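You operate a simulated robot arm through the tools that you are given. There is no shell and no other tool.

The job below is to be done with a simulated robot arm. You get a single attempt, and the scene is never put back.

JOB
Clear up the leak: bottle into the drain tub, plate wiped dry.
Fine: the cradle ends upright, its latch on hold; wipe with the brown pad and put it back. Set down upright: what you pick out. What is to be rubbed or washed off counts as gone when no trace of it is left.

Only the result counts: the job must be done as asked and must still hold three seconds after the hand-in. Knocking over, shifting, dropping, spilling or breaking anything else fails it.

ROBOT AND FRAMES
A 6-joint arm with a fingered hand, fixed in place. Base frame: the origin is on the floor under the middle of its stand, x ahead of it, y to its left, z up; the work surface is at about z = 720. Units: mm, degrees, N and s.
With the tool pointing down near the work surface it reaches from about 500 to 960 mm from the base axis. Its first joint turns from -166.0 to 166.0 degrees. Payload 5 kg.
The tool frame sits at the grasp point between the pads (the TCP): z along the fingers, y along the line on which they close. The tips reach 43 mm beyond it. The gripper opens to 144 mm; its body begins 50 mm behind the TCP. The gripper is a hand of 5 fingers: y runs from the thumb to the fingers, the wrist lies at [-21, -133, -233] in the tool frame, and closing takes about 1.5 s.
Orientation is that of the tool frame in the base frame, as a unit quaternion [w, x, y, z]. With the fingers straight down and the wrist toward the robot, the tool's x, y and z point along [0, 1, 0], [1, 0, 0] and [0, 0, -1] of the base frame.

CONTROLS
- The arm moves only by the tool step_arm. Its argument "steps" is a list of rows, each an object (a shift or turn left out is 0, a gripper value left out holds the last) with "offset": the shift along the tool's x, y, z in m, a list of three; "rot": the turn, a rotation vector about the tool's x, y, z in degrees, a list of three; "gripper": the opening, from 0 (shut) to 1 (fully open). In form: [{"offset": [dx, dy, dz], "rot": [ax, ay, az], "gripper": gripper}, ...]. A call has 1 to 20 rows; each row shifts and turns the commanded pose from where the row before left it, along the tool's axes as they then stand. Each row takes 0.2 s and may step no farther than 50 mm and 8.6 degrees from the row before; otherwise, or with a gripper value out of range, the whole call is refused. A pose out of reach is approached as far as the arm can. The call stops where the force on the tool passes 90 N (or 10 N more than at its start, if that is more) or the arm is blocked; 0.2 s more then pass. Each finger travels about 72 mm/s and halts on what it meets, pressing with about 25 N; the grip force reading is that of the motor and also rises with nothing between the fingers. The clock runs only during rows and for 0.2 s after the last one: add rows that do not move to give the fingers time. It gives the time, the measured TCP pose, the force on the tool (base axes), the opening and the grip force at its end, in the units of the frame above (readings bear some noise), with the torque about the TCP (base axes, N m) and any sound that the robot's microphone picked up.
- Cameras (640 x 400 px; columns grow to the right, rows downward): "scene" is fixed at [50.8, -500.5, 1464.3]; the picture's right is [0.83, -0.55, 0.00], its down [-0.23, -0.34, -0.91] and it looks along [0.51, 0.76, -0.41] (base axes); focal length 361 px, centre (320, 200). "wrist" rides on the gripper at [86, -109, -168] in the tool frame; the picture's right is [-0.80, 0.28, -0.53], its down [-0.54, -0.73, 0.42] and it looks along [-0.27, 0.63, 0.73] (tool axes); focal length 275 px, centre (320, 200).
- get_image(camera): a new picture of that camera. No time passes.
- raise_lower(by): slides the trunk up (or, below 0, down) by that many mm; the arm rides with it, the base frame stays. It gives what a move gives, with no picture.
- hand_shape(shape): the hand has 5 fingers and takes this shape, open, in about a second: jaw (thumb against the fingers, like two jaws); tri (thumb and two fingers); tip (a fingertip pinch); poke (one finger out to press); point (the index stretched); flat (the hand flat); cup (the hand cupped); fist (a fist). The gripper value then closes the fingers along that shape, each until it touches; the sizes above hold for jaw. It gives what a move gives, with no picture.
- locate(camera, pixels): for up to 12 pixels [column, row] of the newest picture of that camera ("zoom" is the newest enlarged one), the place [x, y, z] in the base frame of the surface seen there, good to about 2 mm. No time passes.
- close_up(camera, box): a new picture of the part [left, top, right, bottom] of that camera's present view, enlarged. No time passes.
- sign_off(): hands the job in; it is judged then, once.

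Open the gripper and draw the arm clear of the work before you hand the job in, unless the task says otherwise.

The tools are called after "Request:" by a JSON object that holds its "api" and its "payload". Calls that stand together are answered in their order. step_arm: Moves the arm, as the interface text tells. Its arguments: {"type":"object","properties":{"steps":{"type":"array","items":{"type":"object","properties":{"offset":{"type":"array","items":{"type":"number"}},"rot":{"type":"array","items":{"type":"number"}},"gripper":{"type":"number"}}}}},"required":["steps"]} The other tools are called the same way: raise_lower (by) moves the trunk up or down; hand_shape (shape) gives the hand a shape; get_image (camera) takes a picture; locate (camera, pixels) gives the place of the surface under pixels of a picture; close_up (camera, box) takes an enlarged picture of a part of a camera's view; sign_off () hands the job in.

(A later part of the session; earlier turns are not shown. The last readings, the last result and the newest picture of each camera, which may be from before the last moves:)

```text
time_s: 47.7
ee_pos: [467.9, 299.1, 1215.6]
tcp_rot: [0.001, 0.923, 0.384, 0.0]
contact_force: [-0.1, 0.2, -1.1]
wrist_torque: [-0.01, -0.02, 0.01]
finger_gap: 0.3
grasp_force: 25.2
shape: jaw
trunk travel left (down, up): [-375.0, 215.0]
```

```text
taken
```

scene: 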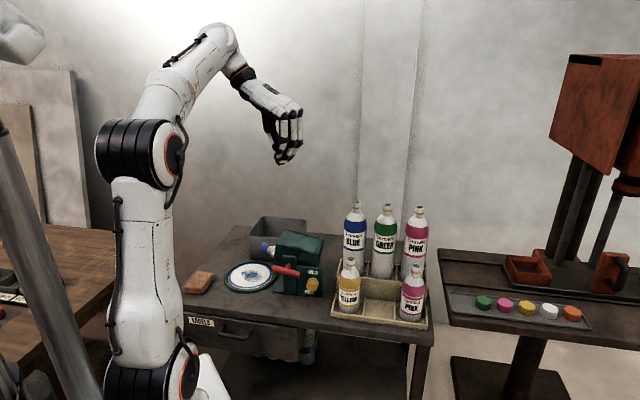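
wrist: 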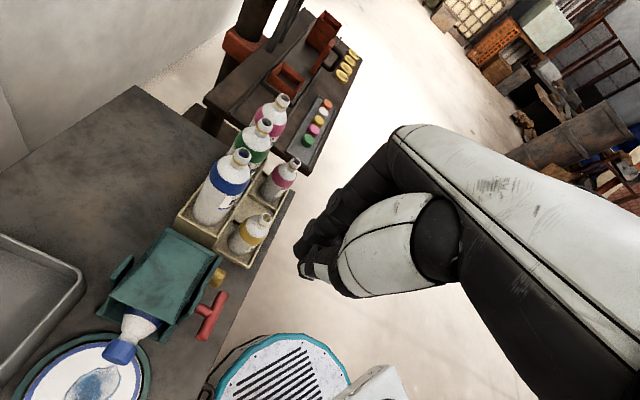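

The view from here shows the cradle from above; I zoom on the handle/knob at about (210,310) and locate them.

Request:
{"api": "close_up", "payload": {"camera": "wrist", "box": [90, 220, 250, 360]}}

Request:
{"api": "locate", "payload": {"camera": "zoom", "pixels": [[455, 380], [540, 245], [495, 310], [470, 300], [505, 330], [515, 185], [500, 200], [420, 310], [515, 155], [390, 320], [100, 310], [60, 200]]}}

```text
2.86 times, centred on (170, 290) of wrist
```

zoom: 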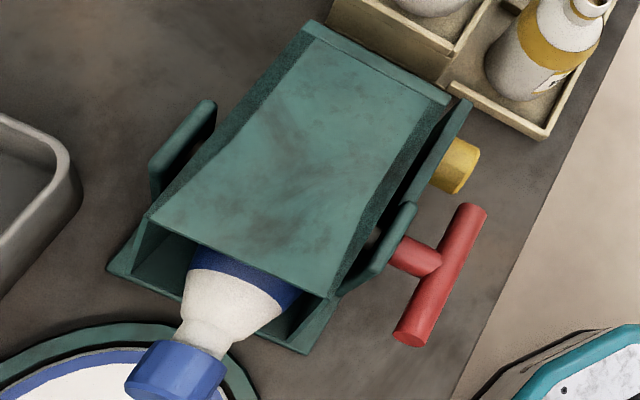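

```text
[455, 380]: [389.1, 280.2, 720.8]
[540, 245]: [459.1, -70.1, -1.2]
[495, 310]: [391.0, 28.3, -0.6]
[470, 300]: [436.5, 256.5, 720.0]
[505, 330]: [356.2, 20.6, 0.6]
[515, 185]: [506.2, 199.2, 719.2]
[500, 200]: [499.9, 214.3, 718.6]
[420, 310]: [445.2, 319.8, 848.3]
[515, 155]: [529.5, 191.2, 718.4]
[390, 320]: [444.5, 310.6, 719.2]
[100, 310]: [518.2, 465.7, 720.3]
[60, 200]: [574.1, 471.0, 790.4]
```

I re-locate with the right pixels in the zoom: bar ends (410,335)/(470,215), shaft (415,257), knob (458,165), box corners.

Request:
{"api": "locate", "payload": {"camera": "zoom", "pixels": [[408, 338], [422, 325], [472, 212], [478, 225], [440, 265], [412, 255], [458, 160], [468, 160], [438, 170], [405, 215], [460, 115], [175, 375]]}}

Request:
{"api": "locate", "payload": {"camera": "zoom", "pixels": [[152, 218], [330, 292], [440, 108], [315, 40], [135, 265], [305, 345], [205, 340], [240, 290], [178, 385], [150, 355], [545, 130], [335, 15]]}}

```text
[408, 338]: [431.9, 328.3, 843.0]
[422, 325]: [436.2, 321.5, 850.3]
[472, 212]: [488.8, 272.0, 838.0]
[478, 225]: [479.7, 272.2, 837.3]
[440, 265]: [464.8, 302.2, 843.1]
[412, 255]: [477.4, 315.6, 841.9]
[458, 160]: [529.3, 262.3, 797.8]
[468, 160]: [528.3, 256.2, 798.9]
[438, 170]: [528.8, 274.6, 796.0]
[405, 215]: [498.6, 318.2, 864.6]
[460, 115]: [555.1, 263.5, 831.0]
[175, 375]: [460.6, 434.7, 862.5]
```

```text
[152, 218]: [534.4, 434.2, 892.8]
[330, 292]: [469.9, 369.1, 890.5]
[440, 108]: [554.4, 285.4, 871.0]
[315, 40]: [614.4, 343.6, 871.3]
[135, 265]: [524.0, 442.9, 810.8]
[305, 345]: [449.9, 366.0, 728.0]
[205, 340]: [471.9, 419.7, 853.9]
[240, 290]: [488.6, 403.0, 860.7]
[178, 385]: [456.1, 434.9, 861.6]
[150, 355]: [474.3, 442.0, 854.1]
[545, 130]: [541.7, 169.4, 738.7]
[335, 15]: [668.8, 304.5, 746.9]
```

Handle pivot is at about n≈537, t≈114.5, z≈835 (bar slopes ~10° down to the right). I check the closed jaw's tip extents in the scene view.

Request:
{"api": "close_up", "payload": {"camera": "scene", "box": [235, 70, 325, 180]}}

Request:
{"api": "close_up", "payload": {"camera": "wrist", "box": [270, 130, 430, 330]}}

```text
3.64 times, centred on (280, 125) of scene
```

zoom: 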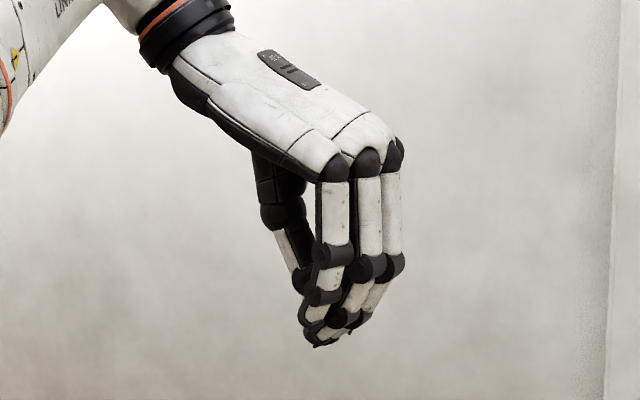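

```text
2.00 times, centred on (350, 230) of wrist
```

zoom: 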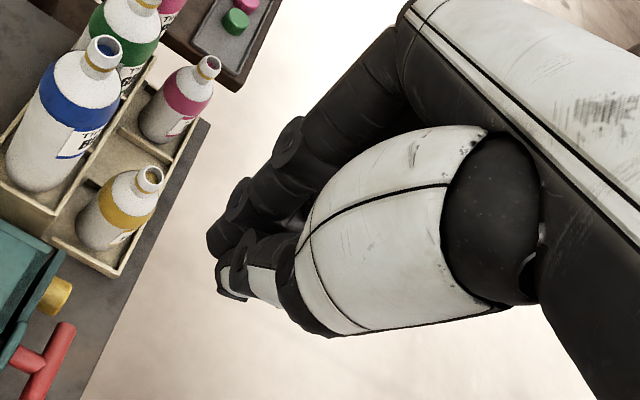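

I locate the tips of the closed jaw in the scene picture (zoom tip at about (320,343)).

Request:
{"api": "close_up", "payload": {"camera": "scene", "box": [260, 110, 310, 175]}}

Request:
{"api": "locate", "payload": {"camera": "scene", "pixels": [[279, 163], [281, 163], [278, 158], [285, 160], [293, 157], [301, 147], [290, 145], [283, 140]]}}

```text
6.15 times, centred on (285, 142) of scene
```

zoom: 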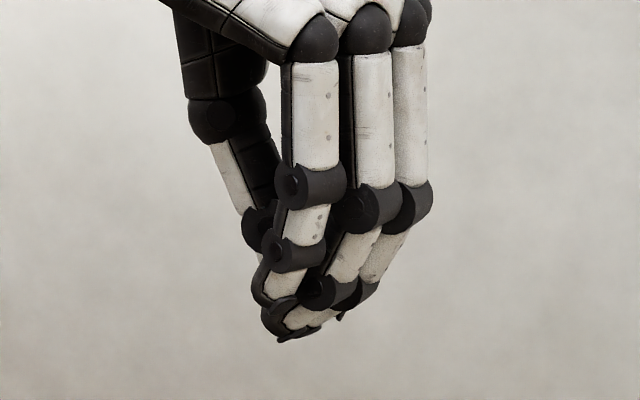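

```text
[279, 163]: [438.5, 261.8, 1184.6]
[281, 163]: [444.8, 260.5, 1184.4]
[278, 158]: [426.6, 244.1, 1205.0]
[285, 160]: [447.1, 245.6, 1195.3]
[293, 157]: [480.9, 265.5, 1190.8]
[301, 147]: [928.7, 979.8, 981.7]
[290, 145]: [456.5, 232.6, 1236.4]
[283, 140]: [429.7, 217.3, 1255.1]
```

Row spans about ±45 mm along n, so I put the TCP at n≈512, t≈150 — above the right half of the bar — and come down to z≈935 first.

Request:
{"api": "step_arm", "payload": {"steps": [{"offset": [-0.0043, 0.0043, 0.04], "gripper": 0}, {"offset": [-0.0043, 0.0043, 0.04]}, {"offset": [-0.0043, 0.0043, 0.04]}, {"offset": [-0.0043, 0.0043, 0.04]}, {"offset": [-0.0043, 0.0043, 0.04]}, {"offset": [-0.0043, 0.0043, 0.04]}, {"offset": [-0.0043, 0.0043, 0.04]}]}}

Request:
{"api": "get_image", "payload": {"camera": "scene"}}

Request:
{"api": "close_up", "payload": {"camera": "scene", "box": [240, 190, 340, 300]}}

```text
time_s: 49.3
ee_pos: [469.7, 257.3, 935.9]
tcp_rot: [0.0, 0.924, 0.383, 0.001]
contact_force: [0.4, -0.1, 0.5]
wrist_torque: [-0.01, 0.0, 0.01]
finger_gap: 0.0
grasp_force: 24.8
shape: jaw
trunk travel left (down, up): [-375.0, 215.0]
```

```text
taken
```

scene: 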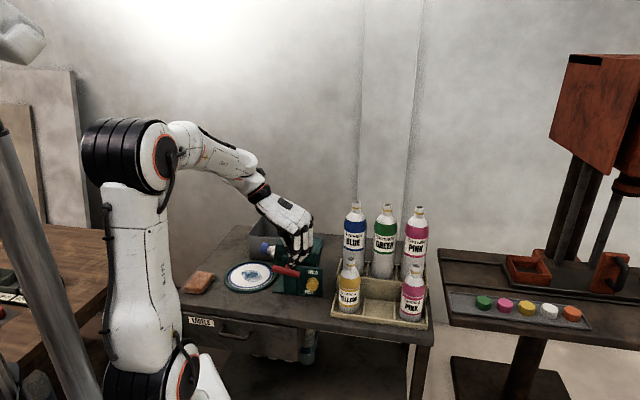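

```text
3.64 times, centred on (290, 245) of scene
```

zoom: 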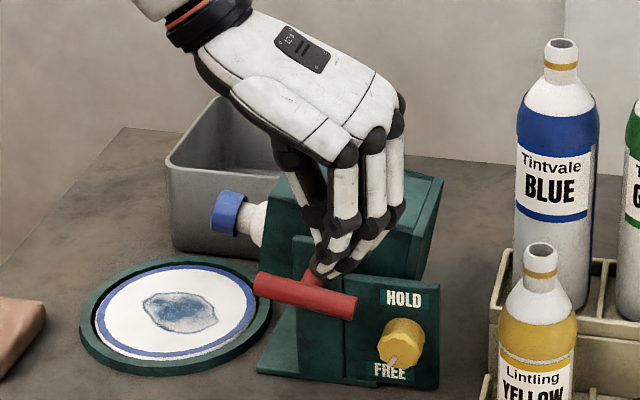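

The hand is above the bar and in front of the box. I move down slowly toward contact with the bar's right half.

Request:
{"api": "step_arm", "payload": {"steps": [{"offset": [0, 0, 0.015]}, {"offset": [0, 0, 0.015]}, {"offset": [0, 0, 0.01]}, {"offset": [0, 0, 0.01]}, {"offset": [0, 0, 0.01]}]}}

Request:
{"api": "close_up", "payload": {"camera": "scene", "box": [240, 190, 340, 300]}}

```text
time_s: 50.5
ee_pos: [467.3, 257.1, 875.7]
tcp_rot: [0.001, 0.924, 0.382, 0.0]
contact_force: [-0.4, 0.4, 0.5]
wrist_torque: [-0.03, 0.02, 0.0]
finger_gap: 0.1
grasp_force: 24.9
shape: jaw
trunk travel left (down, up): [-375.0, 215.0]
```

```text
3.64 times, centred on (290, 245) of scene
```

zoom: 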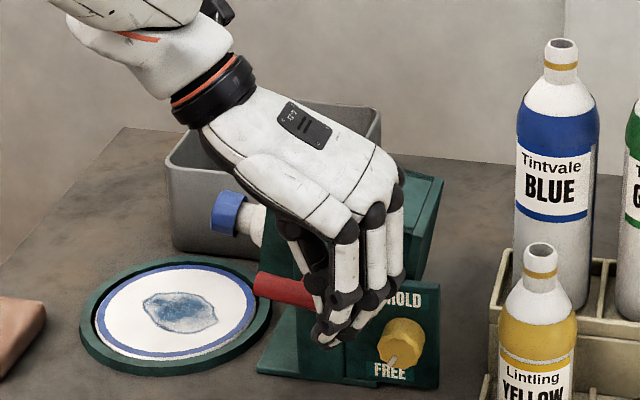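

No force yet at z≈876. I continue down in 6 mm steps.

Request:
{"api": "step_arm", "payload": {"steps": [{"offset": [0, 0, 0.006]}, {"offset": [0, 0, 0.006]}, {"offset": [0, 0, 0.006]}]}}

Request:
{"api": "get_image", "payload": {"camera": "wrist"}}

Request:
{"api": "close_up", "payload": {"camera": "scene", "box": [250, 200, 330, 300]}}

```text
time_s: 51.3
ee_pos: [467.9, 257.0, 857.6]
tcp_rot: [0.0, 0.923, 0.384, 0.001]
contact_force: [-0.3, -0.1, 0.3]
wrist_torque: [-0.02, 0.0, 0.0]
finger_gap: 0.1
grasp_force: 24.9
shape: jaw
trunk travel left (down, up): [-375.0, 215.0]
```

```text
taken
```

wrist: 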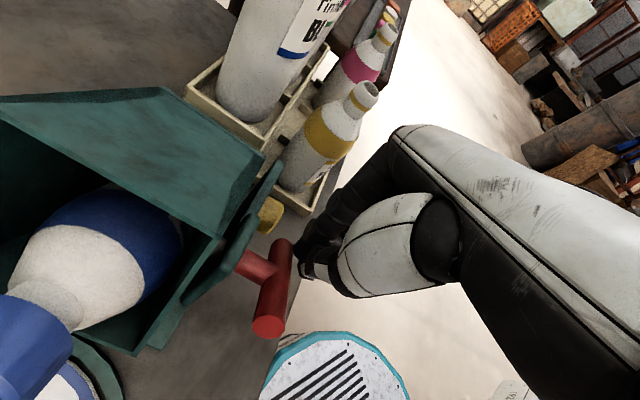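

```text
4.00 times, centred on (290, 250) of scene
```

zoom: 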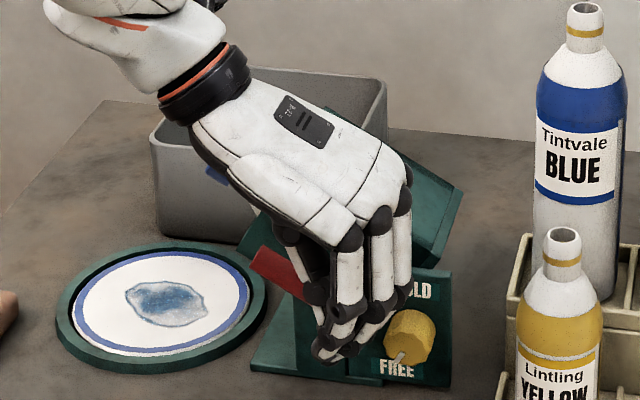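

The bar is turning (box tilts, bar's left end rising) with almost no force. I continue down a few more steps.

Request:
{"api": "step_arm", "payload": {"steps": [{"offset": [0, 0, 0.006]}, {"offset": [0, 0, 0.006]}, {"offset": [0, 0, 0.006]}]}}

Request:
{"api": "get_image", "payload": {"camera": "wrist"}}

Request:
{"api": "close_up", "payload": {"camera": "scene", "box": [250, 200, 330, 300]}}

```text
time_s: 52.1
ee_pos: [467.0, 257.5, 840.1]
tcp_rot: [0.0, 0.924, 0.384, 0.0]
contact_force: [-1.2, 0.3, 0.1]
wrist_torque: [0.03, -0.01, 0.0]
finger_gap: 0.0
grasp_force: 24.8
shape: jaw
trunk travel left (down, up): [-375.0, 215.0]
```

```text
taken
```

wrist: 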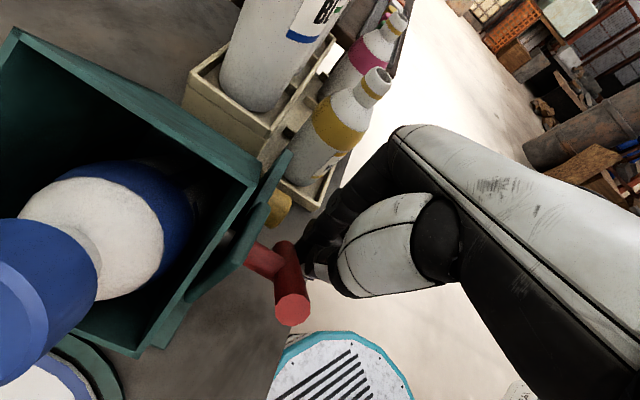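

```text
4.00 times, centred on (290, 250) of scene
```

zoom: 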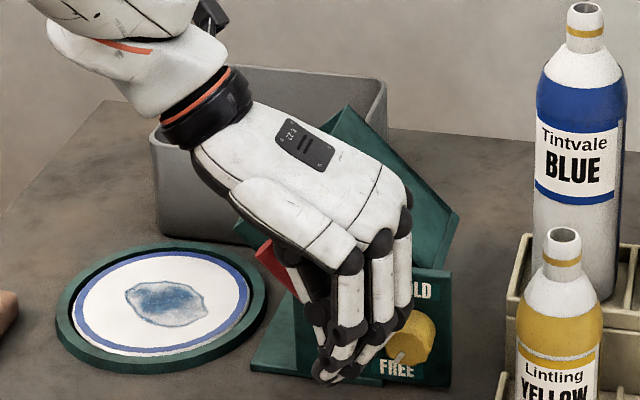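

It has turned about 45°. I locate the bar and box edges in the wrist view to know the angle and the clearance to the thumb.

Request:
{"api": "locate", "payload": {"camera": "wrist", "pixels": [[290, 300], [292, 312], [283, 245], [262, 258], [18, 32], [255, 165], [150, 120], [100, 260], [20, 290], [272, 190], [310, 270], [345, 285]]}}

Request:
{"api": "close_up", "payload": {"camera": "wrist", "box": [220, 170, 420, 340]}}

```text
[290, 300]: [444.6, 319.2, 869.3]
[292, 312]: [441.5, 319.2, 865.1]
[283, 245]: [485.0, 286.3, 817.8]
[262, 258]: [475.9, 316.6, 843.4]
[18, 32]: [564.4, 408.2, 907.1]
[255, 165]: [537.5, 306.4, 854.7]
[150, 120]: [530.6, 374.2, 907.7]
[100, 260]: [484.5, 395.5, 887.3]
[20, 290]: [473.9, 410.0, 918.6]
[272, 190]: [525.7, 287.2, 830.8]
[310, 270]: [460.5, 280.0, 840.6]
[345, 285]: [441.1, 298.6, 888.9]
```

```text
2.35 times, centred on (320, 255) of wrist
```

zoom: 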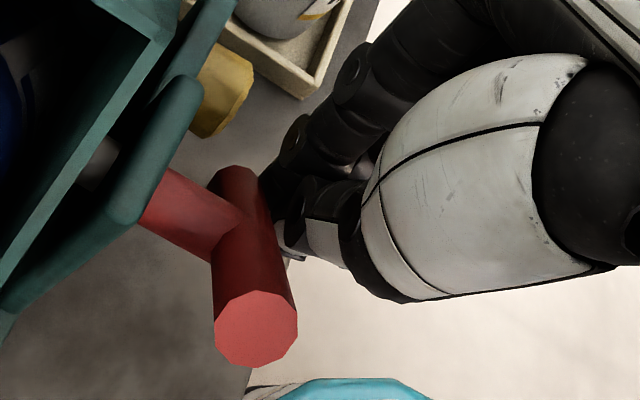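

The thumb (n≈523) lies beside the bar (n≥528), so only the index finger pushes it. I shift 4 mm back for clearance and push left in small steps.

Request:
{"api": "step_arm", "payload": {"steps": [{"offset": [-0.004, 0, 0]}, {"offset": [0, -0.005, 0]}, {"offset": [0, -0.005, 0]}]}}

Request:
{"api": "get_image", "payload": {"camera": "wrist"}}

Request:
{"api": "close_up", "payload": {"camera": "scene", "box": [250, 200, 330, 300]}}

```text
time_s: 52.9
ee_pos: [457.7, 262.8, 839.1]
tcp_rot: [0.0, 0.924, 0.383, 0.0]
contact_force: [-0.4, -0.5, 0.4]
wrist_torque: [0.0, 0.0, 0.02]
finger_gap: 0.0
grasp_force: 25.2
shape: jaw
trunk travel left (down, up): [-375.0, 215.0]
```

```text
taken
```

wrist: 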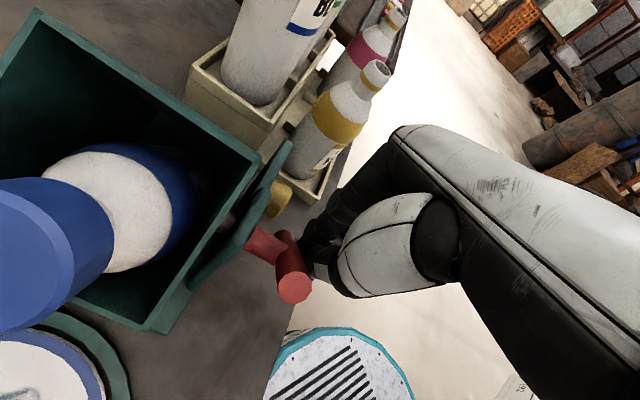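

```text
4.00 times, centred on (290, 250) of scene
```

zoom: 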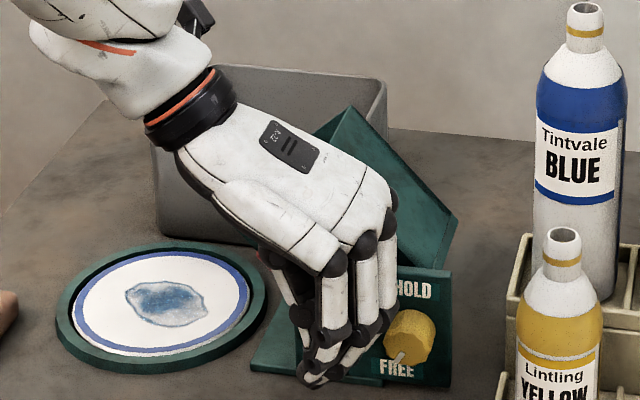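

Still turning freely. I push left another 12 mm.

Request:
{"api": "step_arm", "payload": {"steps": [{"offset": [0, -0.004, 0]}, {"offset": [0, -0.004, 0]}, {"offset": [0, -0.004, 0]}]}}

Request:
{"api": "get_image", "payload": {"camera": "wrist"}}

Request:
{"api": "locate", "payload": {"camera": "wrist", "pixels": [[300, 285], [296, 275], [25, 30], [255, 170], [40, 25], [150, 95], [300, 245]]}}

```text
time_s: 53.7
ee_pos: [448.9, 270.2, 839.7]
tcp_rot: [0.0, 0.923, 0.384, -0.001]
contact_force: [-0.9, 0.0, -0.5]
wrist_torque: [0.05, 0.01, -0.03]
finger_gap: 0.1
grasp_force: 24.9
shape: jaw
trunk travel left (down, up): [-375.0, 215.0]
```

```text
taken
```

wrist: 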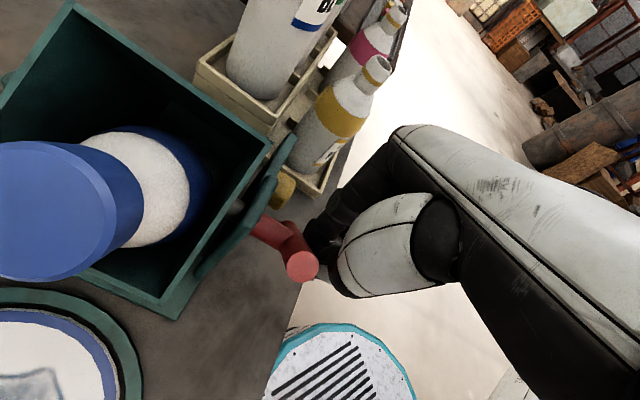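

```text
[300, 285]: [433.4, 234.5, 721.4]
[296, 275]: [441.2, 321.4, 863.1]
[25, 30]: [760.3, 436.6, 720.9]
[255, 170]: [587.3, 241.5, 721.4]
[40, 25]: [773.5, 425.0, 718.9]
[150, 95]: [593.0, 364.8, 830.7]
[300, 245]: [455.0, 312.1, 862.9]
```

I locate again on this newest wrist picture: the bar end at (301,268) and the box edges.

Request:
{"api": "locate", "payload": {"camera": "wrist", "pixels": [[301, 267], [292, 240], [268, 228], [70, 6], [270, 145], [180, 80], [175, 310], [60, 190], [130, 180], [95, 265], [20, 250], [282, 195]]}}

```text
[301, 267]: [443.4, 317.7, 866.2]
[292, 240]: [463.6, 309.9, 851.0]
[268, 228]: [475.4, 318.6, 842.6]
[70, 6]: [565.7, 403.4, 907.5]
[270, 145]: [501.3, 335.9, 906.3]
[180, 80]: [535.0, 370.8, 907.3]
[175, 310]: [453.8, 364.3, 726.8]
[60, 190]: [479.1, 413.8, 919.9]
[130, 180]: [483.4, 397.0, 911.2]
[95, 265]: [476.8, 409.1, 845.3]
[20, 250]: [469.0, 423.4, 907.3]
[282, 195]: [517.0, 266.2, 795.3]
```

The fingertip slipped past in front of the bar (bar has turned only ~39° so far). I back off, go up and around to the left, to push the bar's upper end rightward with the backs of the fingers.

Request:
{"api": "step_arm", "payload": {"steps": [{"offset": [-0.01, 0, 0]}, {"offset": [-0.01, 0, 0]}, {"offset": [0, 0, -0.03]}, {"offset": [0, 0, -0.03]}, {"offset": [0, 0, -0.03]}, {"offset": [0, -0.03, 0]}, {"offset": [0, -0.03, 0]}, {"offset": [0, -0.03, 0]}]}}

Request:
{"api": "get_image", "payload": {"camera": "wrist"}}

Request:
{"api": "close_up", "payload": {"camera": "scene", "box": [230, 190, 330, 300]}}

```text
time_s: 55.5
ee_pos: [373.3, 319.6, 929.1]
tcp_rot: [0.0, 0.924, 0.382, 0.001]
contact_force: [0.1, 0.1, -0.4]
wrist_torque: [0.04, 0.0, 0.03]
finger_gap: 0.0
grasp_force: 24.7
shape: jaw
trunk travel left (down, up): [-375.0, 215.0]
```

```text
taken
```

wrist: 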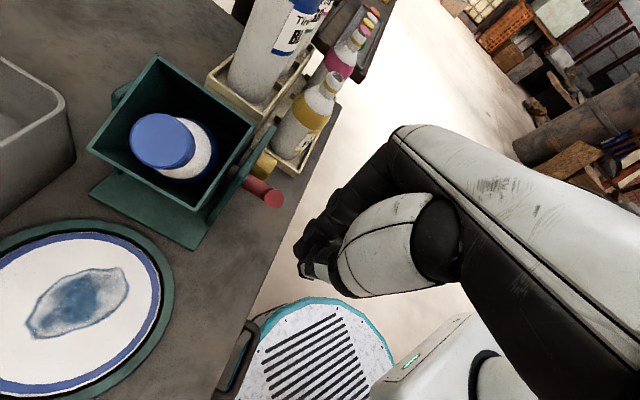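

```text
3.64 times, centred on (280, 245) of scene
```

zoom: 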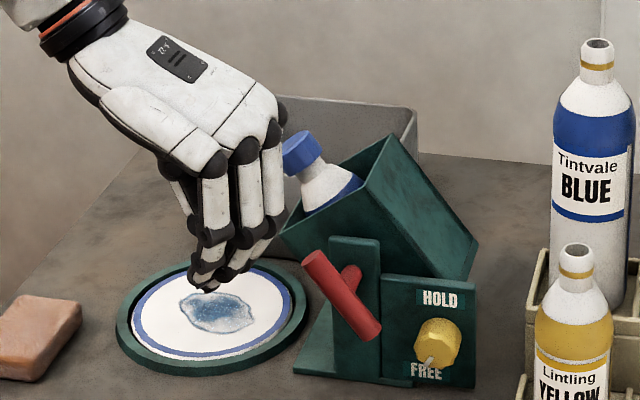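

The cradle stays where left by friction. I go to n≈516, z≈885 left of the bar's upper end, and push right in steps.

Request:
{"api": "step_arm", "payload": {"steps": [{"offset": [0.026, 0, 0]}, {"offset": [0, 0, 0.022]}, {"offset": [0, 0, 0.022]}, {"offset": [0, 0.006, 0]}, {"offset": [0, 0.006, 0]}, {"offset": [0, 0.006, 0]}]}}

Request:
{"api": "get_image", "payload": {"camera": "wrist"}}

Request:
{"api": "close_up", "payload": {"camera": "scene", "box": [230, 190, 330, 300]}}

```text
time_s: 56.9
ee_pos: [402.2, 325.1, 884.8]
tcp_rot: [0.0, 0.924, 0.384, 0.0]
contact_force: [0.7, -0.3, 0.7]
wrist_torque: [0.01, 0.0, -0.02]
finger_gap: 0.0
grasp_force: 25.0
shape: jaw
trunk travel left (down, up): [-375.0, 215.0]
```

```text
taken
```

wrist: 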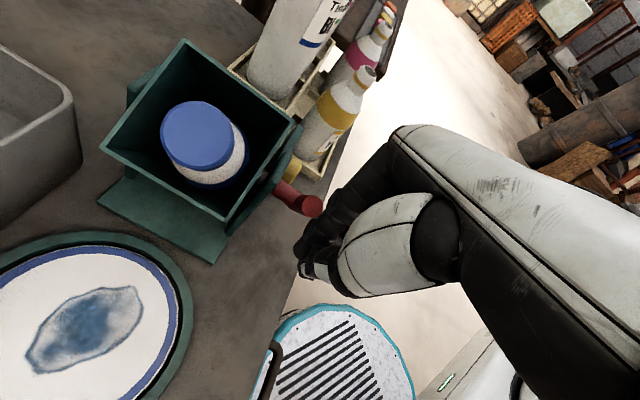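

```text
3.64 times, centred on (280, 245) of scene
```

zoom: 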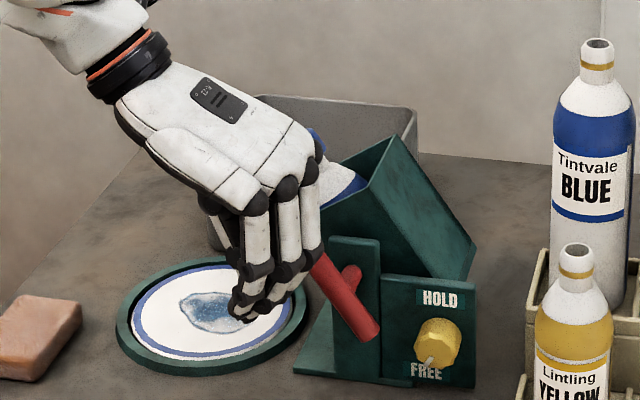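

Fingers' backs are just at the bar's upper end. I push right 18 mm more.

Request:
{"api": "step_arm", "payload": {"steps": [{"offset": [0, 0.006, 0]}, {"offset": [0, 0.006, 0]}, {"offset": [0, 0.006, 0]}]}}

Request:
{"api": "get_image", "payload": {"camera": "wrist"}}

Request:
{"api": "close_up", "payload": {"camera": "scene", "box": [230, 190, 330, 300]}}

```text
time_s: 57.7
ee_pos: [416.1, 312.2, 886.0]
tcp_rot: [0.0, 0.924, 0.383, 0.0]
contact_force: [-2.1, 0.0, 1.4]
wrist_torque: [0.01, -0.01, 0.0]
finger_gap: 0.0
grasp_force: 25.2
shape: jaw
trunk travel left (down, up): [-375.0, 215.0]
```

```text
taken
```

wrist: 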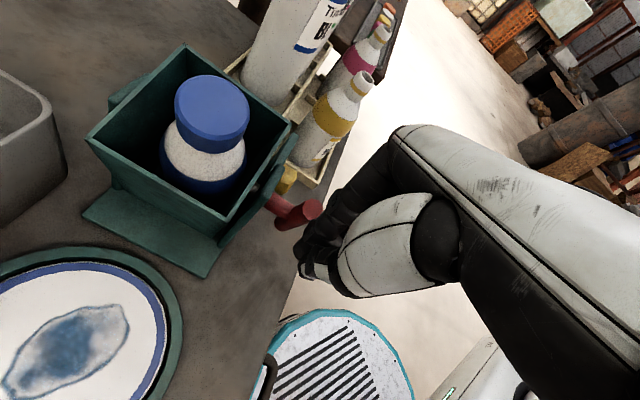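

```text
3.64 times, centred on (280, 245) of scene
```

zoom: 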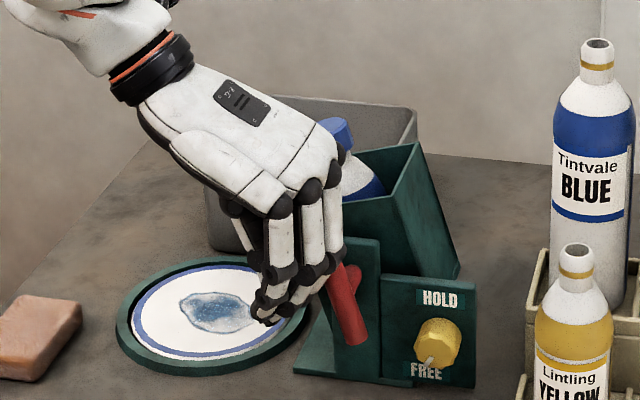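

Nearly upright. I locate the mouth rim corners in this picture: (187,47), (90,137), (222,222), (288,140).

Request:
{"api": "locate", "payload": {"camera": "wrist", "pixels": [[187, 46], [90, 138], [212, 240], [287, 135], [140, 90], [240, 92], [312, 208], [290, 205]]}}

```text
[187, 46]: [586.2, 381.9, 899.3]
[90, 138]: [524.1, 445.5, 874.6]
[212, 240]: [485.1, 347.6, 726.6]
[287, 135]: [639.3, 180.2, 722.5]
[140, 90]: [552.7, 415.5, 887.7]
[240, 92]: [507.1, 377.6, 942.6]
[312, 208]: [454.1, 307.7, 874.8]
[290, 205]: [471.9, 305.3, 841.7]
```

The rim slope says 15.5° remain (z 899 right vs 875 left over 89 mm). I push 10 mm more, then measure again.

Request:
{"api": "step_arm", "payload": {"steps": [{"offset": [0, 0.005, 0]}, {"offset": [0, 0.005, 0]}]}}

Request:
{"api": "get_image", "payload": {"camera": "wrist"}}

```text
time_s: 58.3
ee_pos: [422.5, 305.5, 884.5]
tcp_rot: [0.0, 0.924, 0.383, -0.001]
contact_force: [0.9, -0.2, 0.9]
wrist_torque: [-0.05, 0.03, 0.04]
finger_gap: 0.0
grasp_force: 25.1
shape: jaw
trunk travel left (down, up): [-375.0, 215.0]
```

```text
taken
```

wrist: 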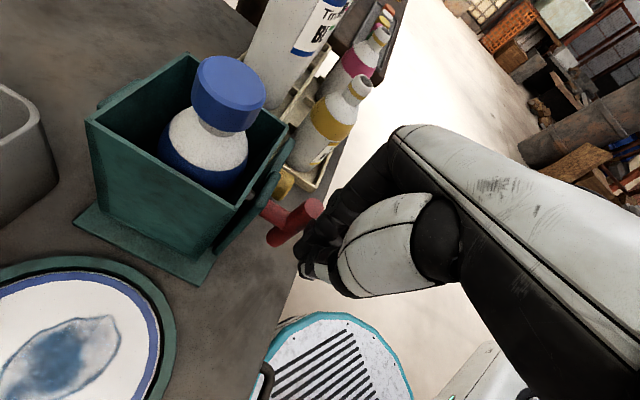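

I locate the rim corners again in this picture: (187,55), (88,122), (238,205).

Request:
{"api": "locate", "payload": {"camera": "wrist", "pixels": [[186, 56], [90, 121], [138, 88], [235, 206], [160, 163], [284, 126], [315, 205], [290, 240]]}}

Request:
{"api": "close_up", "payload": {"camera": "wrist", "box": [70, 40, 330, 290]}}

```text
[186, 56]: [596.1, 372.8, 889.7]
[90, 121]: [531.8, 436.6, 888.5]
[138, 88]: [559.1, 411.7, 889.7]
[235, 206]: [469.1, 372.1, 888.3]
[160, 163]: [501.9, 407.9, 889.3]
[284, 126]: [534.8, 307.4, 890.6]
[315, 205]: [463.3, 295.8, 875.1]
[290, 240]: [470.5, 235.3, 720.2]
```

```text
1.60 times, centred on (200, 165) of wrist
```

zoom: 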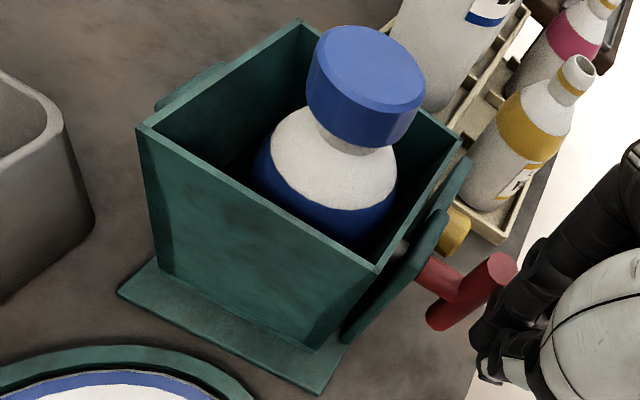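

The rim is level to about 1° (z 888.4 left, 890 right). I nudge 1 mm more and watch the force for an upright stop.

Request:
{"api": "step_arm", "payload": {"steps": [{"offset": [0, 0.001, 0]}, {"offset": [0, 0, 0]}]}}

Request:
{"api": "get_image", "payload": {"camera": "wrist"}}

```text
time_s: 58.9
ee_pos: [423.0, 304.4, 885.0]
tcp_rot: [0.0, 0.923, 0.384, 0.0]
contact_force: [-0.1, -0.6, 0.3]
wrist_torque: [0.0, 0.01, -0.02]
finger_gap: 0.0
grasp_force: 24.6
shape: jaw
trunk travel left (down, up): [-375.0, 215.0]
```

```text
taken
```

wrist: 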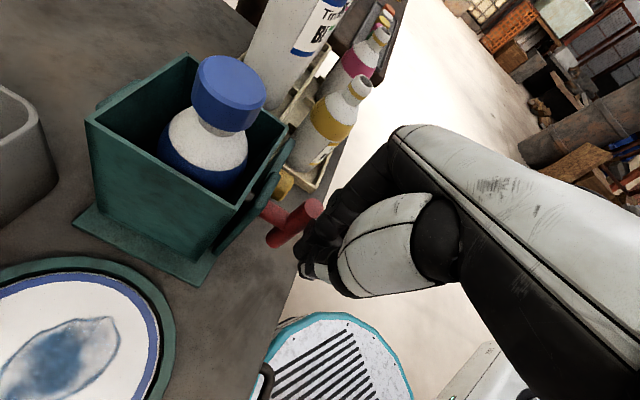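

Request:
{"api": "locate", "payload": {"camera": "wrist", "pixels": [[186, 56], [90, 121], [138, 88], [235, 206], [160, 163], [284, 126], [110, 107], [210, 190], [270, 145], [165, 70], [125, 140], [255, 175]]}}

```text
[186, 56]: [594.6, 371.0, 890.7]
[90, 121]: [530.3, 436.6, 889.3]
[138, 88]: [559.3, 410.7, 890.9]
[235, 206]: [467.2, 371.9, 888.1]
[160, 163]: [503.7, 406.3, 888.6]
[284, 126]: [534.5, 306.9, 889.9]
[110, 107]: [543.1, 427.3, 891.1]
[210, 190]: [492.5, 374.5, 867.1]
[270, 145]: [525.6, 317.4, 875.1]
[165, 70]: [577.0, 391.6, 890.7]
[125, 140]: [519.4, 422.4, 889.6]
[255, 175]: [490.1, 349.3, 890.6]
```

I check the vertical edges of the box too, using the zoom of the left wall.

Request:
{"api": "close_up", "payload": {"camera": "wrist", "box": [70, 40, 330, 290]}}

Request:
{"api": "locate", "payload": {"camera": "zoom", "pixels": [[150, 145], [170, 250], [360, 275], [330, 320], [250, 200], [250, 290], [510, 262], [440, 320], [300, 230], [290, 310]]}}

```text
1.60 times, centred on (200, 165) of wrist
```

zoom: 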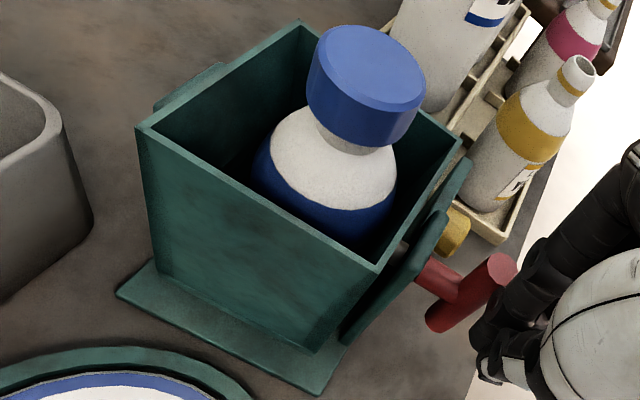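

```text
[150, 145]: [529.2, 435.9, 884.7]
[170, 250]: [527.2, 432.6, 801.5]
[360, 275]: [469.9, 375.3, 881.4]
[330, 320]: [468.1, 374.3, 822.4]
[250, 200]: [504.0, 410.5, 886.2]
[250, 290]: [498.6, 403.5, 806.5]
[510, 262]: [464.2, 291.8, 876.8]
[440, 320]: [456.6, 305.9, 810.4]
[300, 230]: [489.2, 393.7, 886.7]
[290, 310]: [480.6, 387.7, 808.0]
```

The box walls are vertical within about half a degree. I move left off the bar and up, and then check the cradle stays put.

Request:
{"api": "step_arm", "payload": {"steps": [{"offset": [0, -0.01, 0]}, {"offset": [0, -0.02, 0]}, {"offset": [0, 0, -0.04]}, {"offset": [0, 0, -0.045]}, {"offset": [0, 0, -0.045]}, {"offset": [0, 0, -0.045]}, {"offset": [0, 0, -0.045]}]}}

Request:
{"api": "get_image", "payload": {"camera": "scene"}}

Request:
{"api": "close_up", "payload": {"camera": "scene", "box": [250, 200, 340, 300]}}

```text
time_s: 60.5
ee_pos: [400.9, 325.0, 1107.2]
tcp_rot: [0.0, 0.924, 0.383, -0.001]
contact_force: [0.3, 0.0, -0.1]
wrist_torque: [-0.03, 0.0, 0.0]
finger_gap: 0.0
grasp_force: 24.9
shape: jaw
trunk travel left (down, up): [-375.0, 215.0]
```

```text
taken
```

scene: 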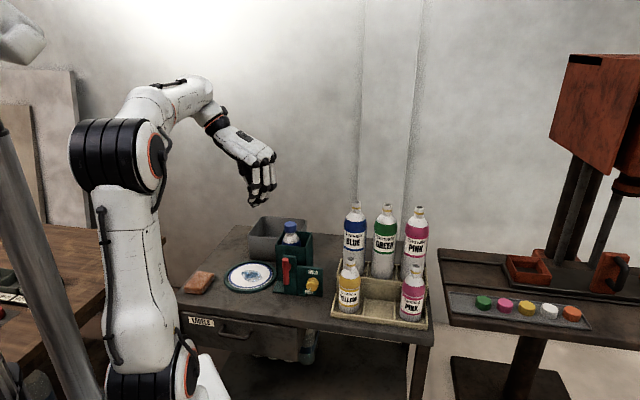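

```text
4.00 times, centred on (295, 250) of scene
```

zoom: 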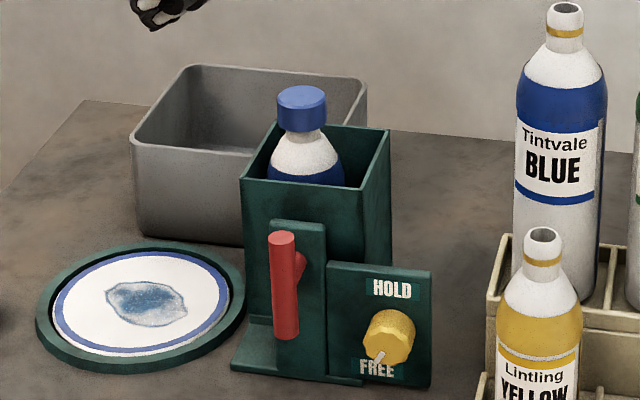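

The cradle stands upright and stays. I zoom hard on the knob to read its geometry and pointer.

Request:
{"api": "close_up", "payload": {"camera": "scene", "box": [298, 264, 332, 298]}}

Request:
{"api": "locate", "payload": {"camera": "zoom", "pixels": [[330, 90], [330, 130], [250, 220], [290, 170], [340, 200], [300, 240], [280, 250], [270, 280], [235, 300], [370, 230], [330, 160], [270, 330]]}}

```text
11.76 times, centred on (315, 281) of scene
```

zoom: 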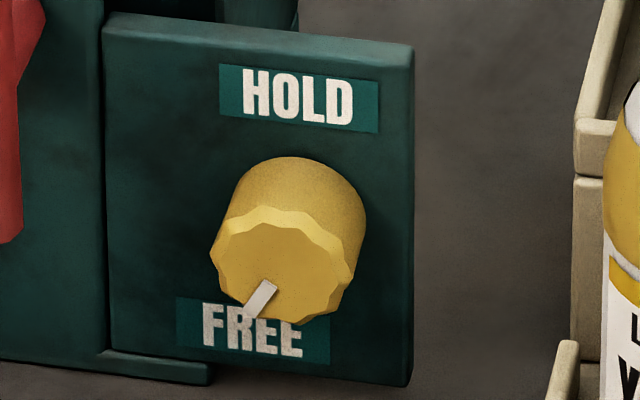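

```text
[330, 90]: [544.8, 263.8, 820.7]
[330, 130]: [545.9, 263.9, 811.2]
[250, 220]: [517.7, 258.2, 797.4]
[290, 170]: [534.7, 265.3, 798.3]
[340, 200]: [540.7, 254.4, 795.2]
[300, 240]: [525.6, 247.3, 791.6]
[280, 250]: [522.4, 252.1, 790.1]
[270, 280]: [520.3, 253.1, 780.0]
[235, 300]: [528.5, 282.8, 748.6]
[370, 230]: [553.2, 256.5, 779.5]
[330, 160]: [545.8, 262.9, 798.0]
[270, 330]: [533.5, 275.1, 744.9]
```

Knob: axis at about t≈191, z≈783, front n≈547, panel n≈572, radius ≈16; pointer at about 7:20, HOLD at 12 o'clock, so ~140° clockwise. Now I look at "tip" and "tri" shapes for gripping it.

Request:
{"api": "hand_shape", "payload": {"shape": "tip"}}

Request:
{"api": "close_up", "payload": {"camera": "scene", "box": [200, 110, 300, 230]}}

Request:
{"api": "get_image", "payload": {"camera": "wrist"}}

Request:
{"api": "hand_shape", "payload": {"shape": "tri"}}

Request:
{"api": "close_up", "payload": {"camera": "scene", "box": [200, 110, 300, 230]}}

Request:
{"api": "get_image", "payload": {"camera": "wrist"}}

```text
time_s: 61.4
ee_pos: [401.1, 324.5, 1106.5]
tcp_rot: [0.0, 0.924, 0.383, 0.0]
contact_force: [-0.6, 0.8, 0.0]
wrist_torque: [-0.01, 0.05, 0.02]
finger_gap: 143.6
grasp_force: 0.0
shape: tip
trunk travel left (down, up): [-375.0, 215.0]
```

```text
3.33 times, centred on (250, 170) of scene
```

zoom: 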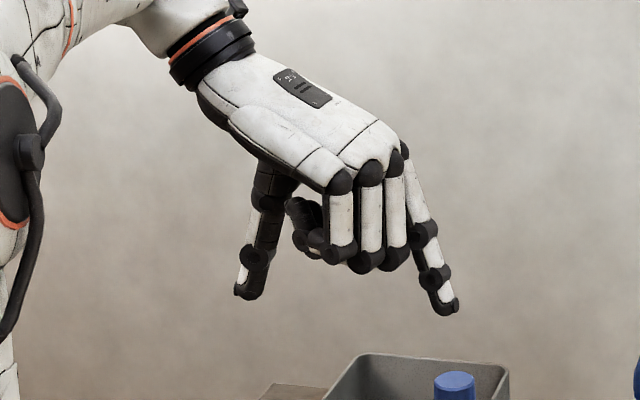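

```text
taken
```

wrist: 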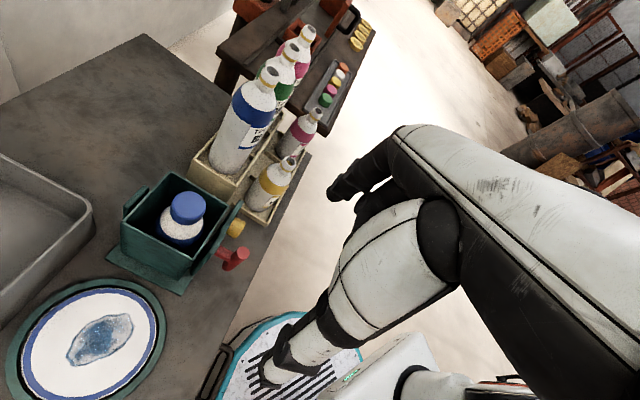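

```text
time_s: 62.3
ee_pos: [401.1, 325.2, 1106.5]
tcp_rot: [0.0, 0.924, 0.384, 0.0]
contact_force: [-0.6, 0.0, 0.2]
wrist_torque: [0.01, 0.01, -0.03]
finger_gap: 143.7
grasp_force: 0.1
shape: tri
trunk travel left (down, up): [-375.0, 215.0]
```

```text
3.33 times, centred on (250, 170) of scene
```

zoom: 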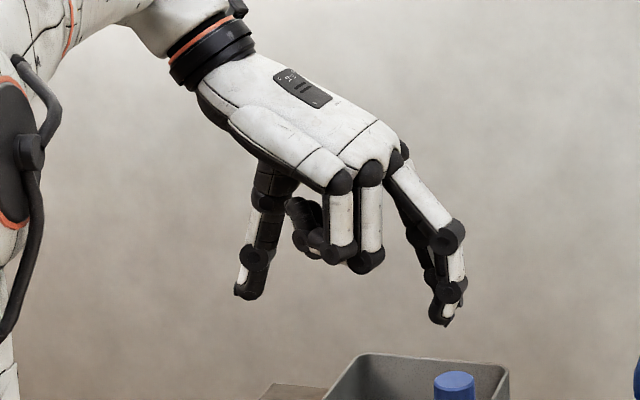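

```text
taken
```

wrist: 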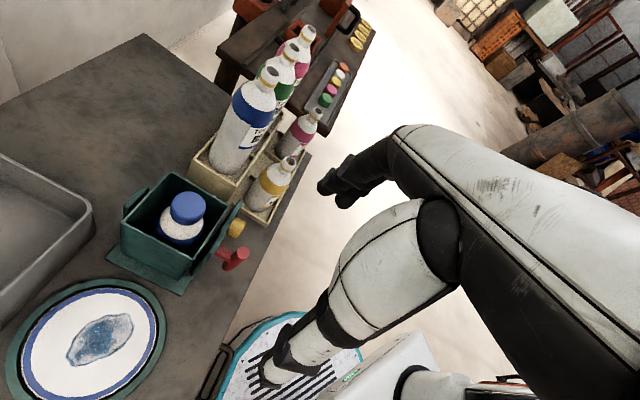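

I close the "tri" shape to about knob width (gap ≈35 mm) and look where thumb and two fingers meet.

Request:
{"api": "step_arm", "payload": {"steps": [{"gripper": 0.25}, {"gripper": 0.25}, {"gripper": 0.25}, {"gripper": 0.25}, {"gripper": 0.25}, {"gripper": 0.25}]}}

Request:
{"api": "get_image", "payload": {"camera": "wrist"}}

Request:
{"api": "close_up", "payload": {"camera": "scene", "box": [215, 130, 285, 220]}}

```text
time_s: 63.7
ee_pos: [401.8, 324.5, 1108.0]
tcp_rot: [0.0, 0.924, 0.383, 0.0]
contact_force: [0.1, 0.1, 0.4]
wrist_torque: [-0.01, 0.01, -0.02]
finger_gap: 36.3
grasp_force: 0.1
shape: tri
trunk travel left (down, up): [-375.0, 215.0]
```

```text
taken
```

wrist: 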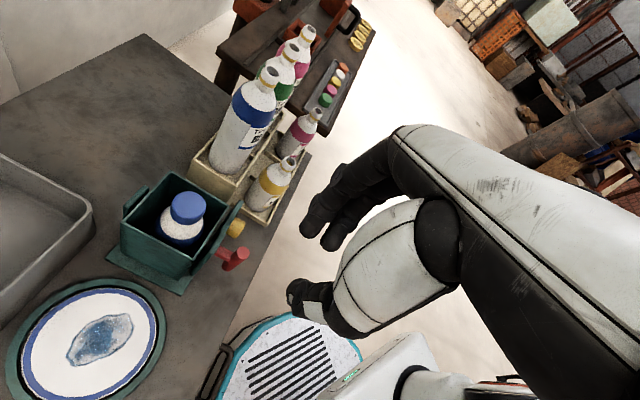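

```text
4.44 times, centred on (250, 175) of scene
```

zoom: 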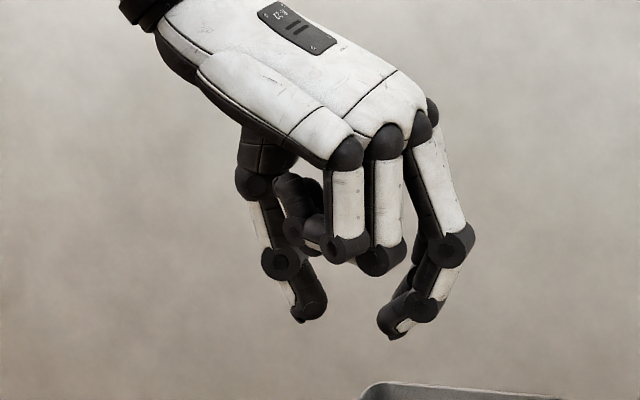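

I locate the thumb tip and the two fingertips in these newest pictures to get their tool coordinates.

Request:
{"api": "locate", "payload": {"camera": "wrist", "pixels": [[292, 297], [300, 310], [312, 300], [306, 228], [312, 212], [330, 240], [335, 225], [350, 300], [340, 180]]}}

Request:
{"api": "locate", "payload": {"camera": "zoom", "pixels": [[303, 318], [318, 300], [390, 330], [405, 328], [425, 305], [395, 300], [460, 245], [280, 262], [345, 245]]}}

```text
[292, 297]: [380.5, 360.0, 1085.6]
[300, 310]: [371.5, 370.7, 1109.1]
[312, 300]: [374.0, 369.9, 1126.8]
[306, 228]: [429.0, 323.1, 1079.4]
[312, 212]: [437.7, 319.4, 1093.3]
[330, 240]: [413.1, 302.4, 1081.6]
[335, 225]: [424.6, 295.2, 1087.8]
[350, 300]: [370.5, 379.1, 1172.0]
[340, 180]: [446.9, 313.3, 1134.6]
```

```text
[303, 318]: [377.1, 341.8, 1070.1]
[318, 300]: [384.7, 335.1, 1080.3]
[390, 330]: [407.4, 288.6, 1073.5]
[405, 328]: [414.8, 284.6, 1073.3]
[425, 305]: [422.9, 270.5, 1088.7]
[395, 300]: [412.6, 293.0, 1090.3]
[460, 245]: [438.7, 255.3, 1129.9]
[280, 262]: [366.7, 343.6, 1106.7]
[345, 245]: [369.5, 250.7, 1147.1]
```

In "tri" the two fingers sit at x=±13 opposite the thumb, ideal for the knob. I'll rehearse the knob pose in free air at trunk height 0 (which mimics the low-trunk configuration): move over, yaw back, and tilt.

Request:
{"api": "step_arm", "payload": {"steps": [{"offset": [0, 0.0453, -0.0167], "gripper": 0.5}, {"offset": [0, 0.0453, -0.0167]}, {"offset": [0, 0.0453, -0.0167]}, {"rot": [0, 0, -8.182]}, {"rot": [0, 0, -8.182]}, {"rot": [0, 0, -8.182]}, {"rot": [0, 0, -8.182]}, {"rot": [0, 0, -8.182]}, {"rot": [0, 0, -8.182]}, {"rot": [0, 0, -8.182]}, {"rot": [0, 0, -8.182]}, {"rot": [0, 0, -8.182]}, {"rot": [0, 0, -8.182]}, {"rot": [0, 0, -8.182]}]}}

Request:
{"api": "step_arm", "payload": {"steps": [{"rot": [-7.5, 0, 0]}, {"rot": [-7.5, 0, 0]}, {"rot": [-7.5, 0, 0]}, {"rot": [-7.5, 0, 0]}, {"rot": [-7.5, 0, 0]}, {"rot": [-7.5, 0, 0]}, {"rot": [-7.5, 0, 0]}, {"rot": [-7.5, 0, 0]}]}}

Request:
{"api": "step_arm", "payload": {"steps": [{"rot": [0, 4.1, 7.1]}, {"rot": [0, 4.1, 7.1]}, {"rot": [0, 4.1, 7.1]}, {"rot": [0, 4.1, 7.1]}]}}

Request:
{"api": "step_arm", "payload": {"steps": [{"rot": [-7.5, 0, 0]}, {"rot": [-7.5, 0, 0]}]}}

```text
time_s: 66.7
ee_pos: [496.9, 229.6, 1154.3]
tcp_rot: [0.0, 0.382, 0.924, -0.001]
contact_force: [-0.3, -0.1, -0.1]
wrist_torque: [-0.01, 0.0, 0.07]
finger_gap: 71.5
grasp_force: 0.1
shape: tri
trunk travel left (down, up): [-375.0, 215.0]
```

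```text
time_s: 68.5
ee_pos: [497.5, 228.8, 1155.5]
tcp_rot: [0.191, 0.332, 0.8, 0.462]
contact_force: [0.7, 0.2, 0.0]
wrist_torque: [-0.01, 0.01, 0.01]
finger_gap: 71.7
grasp_force: 0.1
shape: tri
trunk travel left (down, up): [-375.0, 215.0]
```

```text
time_s: 69.5
ee_pos: [497.5, 229.1, 1156.3]
tcp_rot: [-0.044, 0.449, 0.713, 0.537]
contact_force: [0.3, -0.3, 0.7]
wrist_torque: [0.01, 0.03, 0.0]
finger_gap: 72.0
grasp_force: 0.2
shape: tri
trunk travel left (down, up): [-375.0, 215.0]
```

```text
time_s: 70.1
ee_pos: [517.7, 234.2, 1166.1]
tcp_rot: [0.017, 0.45, 0.637, 0.625]
contact_force: [0.0, -0.5, 0.2]
wrist_torque: [-0.01, 0.03, -0.04]
finger_gap: 71.6
grasp_force: 0.0
shape: tri
out of reach, approached as far as the arm can: row 1, 2
trunk travel left (down, up): [-375.0, 215.0]
```

δ=15° is only just reachable here (it settled at (518,234,1166), which is close to what the knob needs). I continue the roll at this place to see how far clockwise it goes.

Request:
{"api": "step_arm", "payload": {"steps": [{"rot": [0, 2.12, 7.92]}, {"rot": [0, 2.12, 7.92]}, {"rot": [0, 2.12, 7.92]}, {"rot": [0, 2.12, 7.92]}]}}

Request:
{"api": "step_arm", "payload": {"steps": [{"rot": [0, 2.12, 7.92]}, {"rot": [0, 2.12, 7.92]}, {"rot": [0, 2.12, 7.92]}, {"rot": [0, 2.12, 7.92]}]}}

Request:
{"api": "step_arm", "payload": {"steps": [{"rot": [0, 2.12, 7.92]}, {"rot": [0, 2.12, 7.92]}, {"rot": [0, 2.12, 7.92]}, {"rot": [0, 2.12, 7.92]}]}}

Request:
{"api": "step_arm", "payload": {"steps": [{"rot": [0, 2.12, 7.92]}, {"rot": [0, 2.12, 7.92]}, {"rot": [0, 2.12, 7.92]}, {"rot": [0, 2.12, 7.92]}]}}

```text
time_s: 71.1
ee_pos: [520.8, 235.1, 1168.0]
tcp_rot: [-0.202, 0.56, 0.489, 0.637]
contact_force: [0.8, -0.6, -0.5]
wrist_torque: [-0.01, 0.03, 0.02]
finger_gap: 71.7
grasp_force: 0.0
shape: tri
out of reach, approached as far as the arm can: row 2
trunk travel left (down, up): [-375.0, 215.0]
```

```text
time_s: 72.1
ee_pos: [527.8, 221.3, 1167.2]
tcp_rot: [-0.404, 0.624, 0.305, 0.595]
contact_force: [0.9, 0.7, 0.6]
wrist_torque: [0.02, 0.01, 0.0]
finger_gap: 71.9
grasp_force: 0.0
shape: tri
out of reach, approached as far as the arm can: row 2, 3
trunk travel left (down, up): [-375.0, 215.0]
```

```text
time_s: 73.1
ee_pos: [525.3, 221.1, 1168.1]
tcp_rot: [-0.57, 0.638, 0.092, 0.509]
contact_force: [-0.7, 0.1, 0.1]
wrist_torque: [0.04, 0.0, -0.02]
finger_gap: 72.0
grasp_force: 0.1
shape: tri
trunk travel left (down, up): [-375.0, 215.0]
```

```text
time_s: 74.1
ee_pos: [526.9, 221.9, 1167.6]
tcp_rot: [0.693, -0.599, 0.129, -0.378]
contact_force: [-0.3, 0.2, 0.5]
wrist_torque: [-0.01, -0.01, -0.01]
finger_gap: 71.8
grasp_force: 0.0
shape: tri
trunk travel left (down, up): [-375.0, 215.0]
```

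At u≈164° all is fine; the tight part is near u=90°. I roll a bit further to see if J6 allows beyond 164°.

Request:
{"api": "step_arm", "payload": {"steps": [{"rot": [0, 2.12, 7.92]}, {"rot": [0, 2.12, 7.92]}]}}

Request:
{"api": "step_arm", "payload": {"steps": [{"rot": [0, 2.12, 7.92]}, {"rot": [0, 2.12, 7.92]}]}}

Request:
{"api": "step_arm", "payload": {"steps": [{"rot": [0, 2.12, 7.92]}, {"rot": [0, 2.12, 7.92]}]}}

Request:
{"api": "get_image", "payload": {"camera": "scene"}}

```text
time_s: 74.7
ee_pos: [526.4, 221.6, 1167.4]
tcp_rot: [0.734, -0.561, 0.236, -0.301]
contact_force: [0.0, -0.4, 0.9]
wrist_torque: [0.01, -0.01, 0.0]
finger_gap: 72.0
grasp_force: 0.0
shape: tri
trunk travel left (down, up): [-375.0, 215.0]
```

```text
time_s: 75.3
ee_pos: [526.0, 222.0, 1168.6]
tcp_rot: [0.759, -0.512, 0.338, -0.217]
contact_force: [0.0, 0.2, 0.0]
wrist_torque: [-0.06, 0.04, -0.01]
finger_gap: 71.5
grasp_force: 0.1
shape: tri
trunk travel left (down, up): [-375.0, 215.0]
```

```text
time_s: 75.9
ee_pos: [526.2, 222.5, 1168.2]
tcp_rot: [0.768, -0.453, 0.434, -0.131]
contact_force: [0.6, -0.5, -0.2]
wrist_torque: [0.0, 0.02, -0.02]
finger_gap: 71.6
grasp_force: 0.1
shape: tri
trunk travel left (down, up): [-375.0, 215.0]
```

```text
taken
```

scene: 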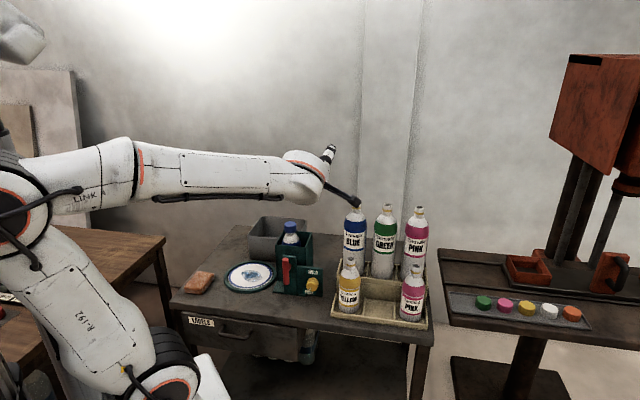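

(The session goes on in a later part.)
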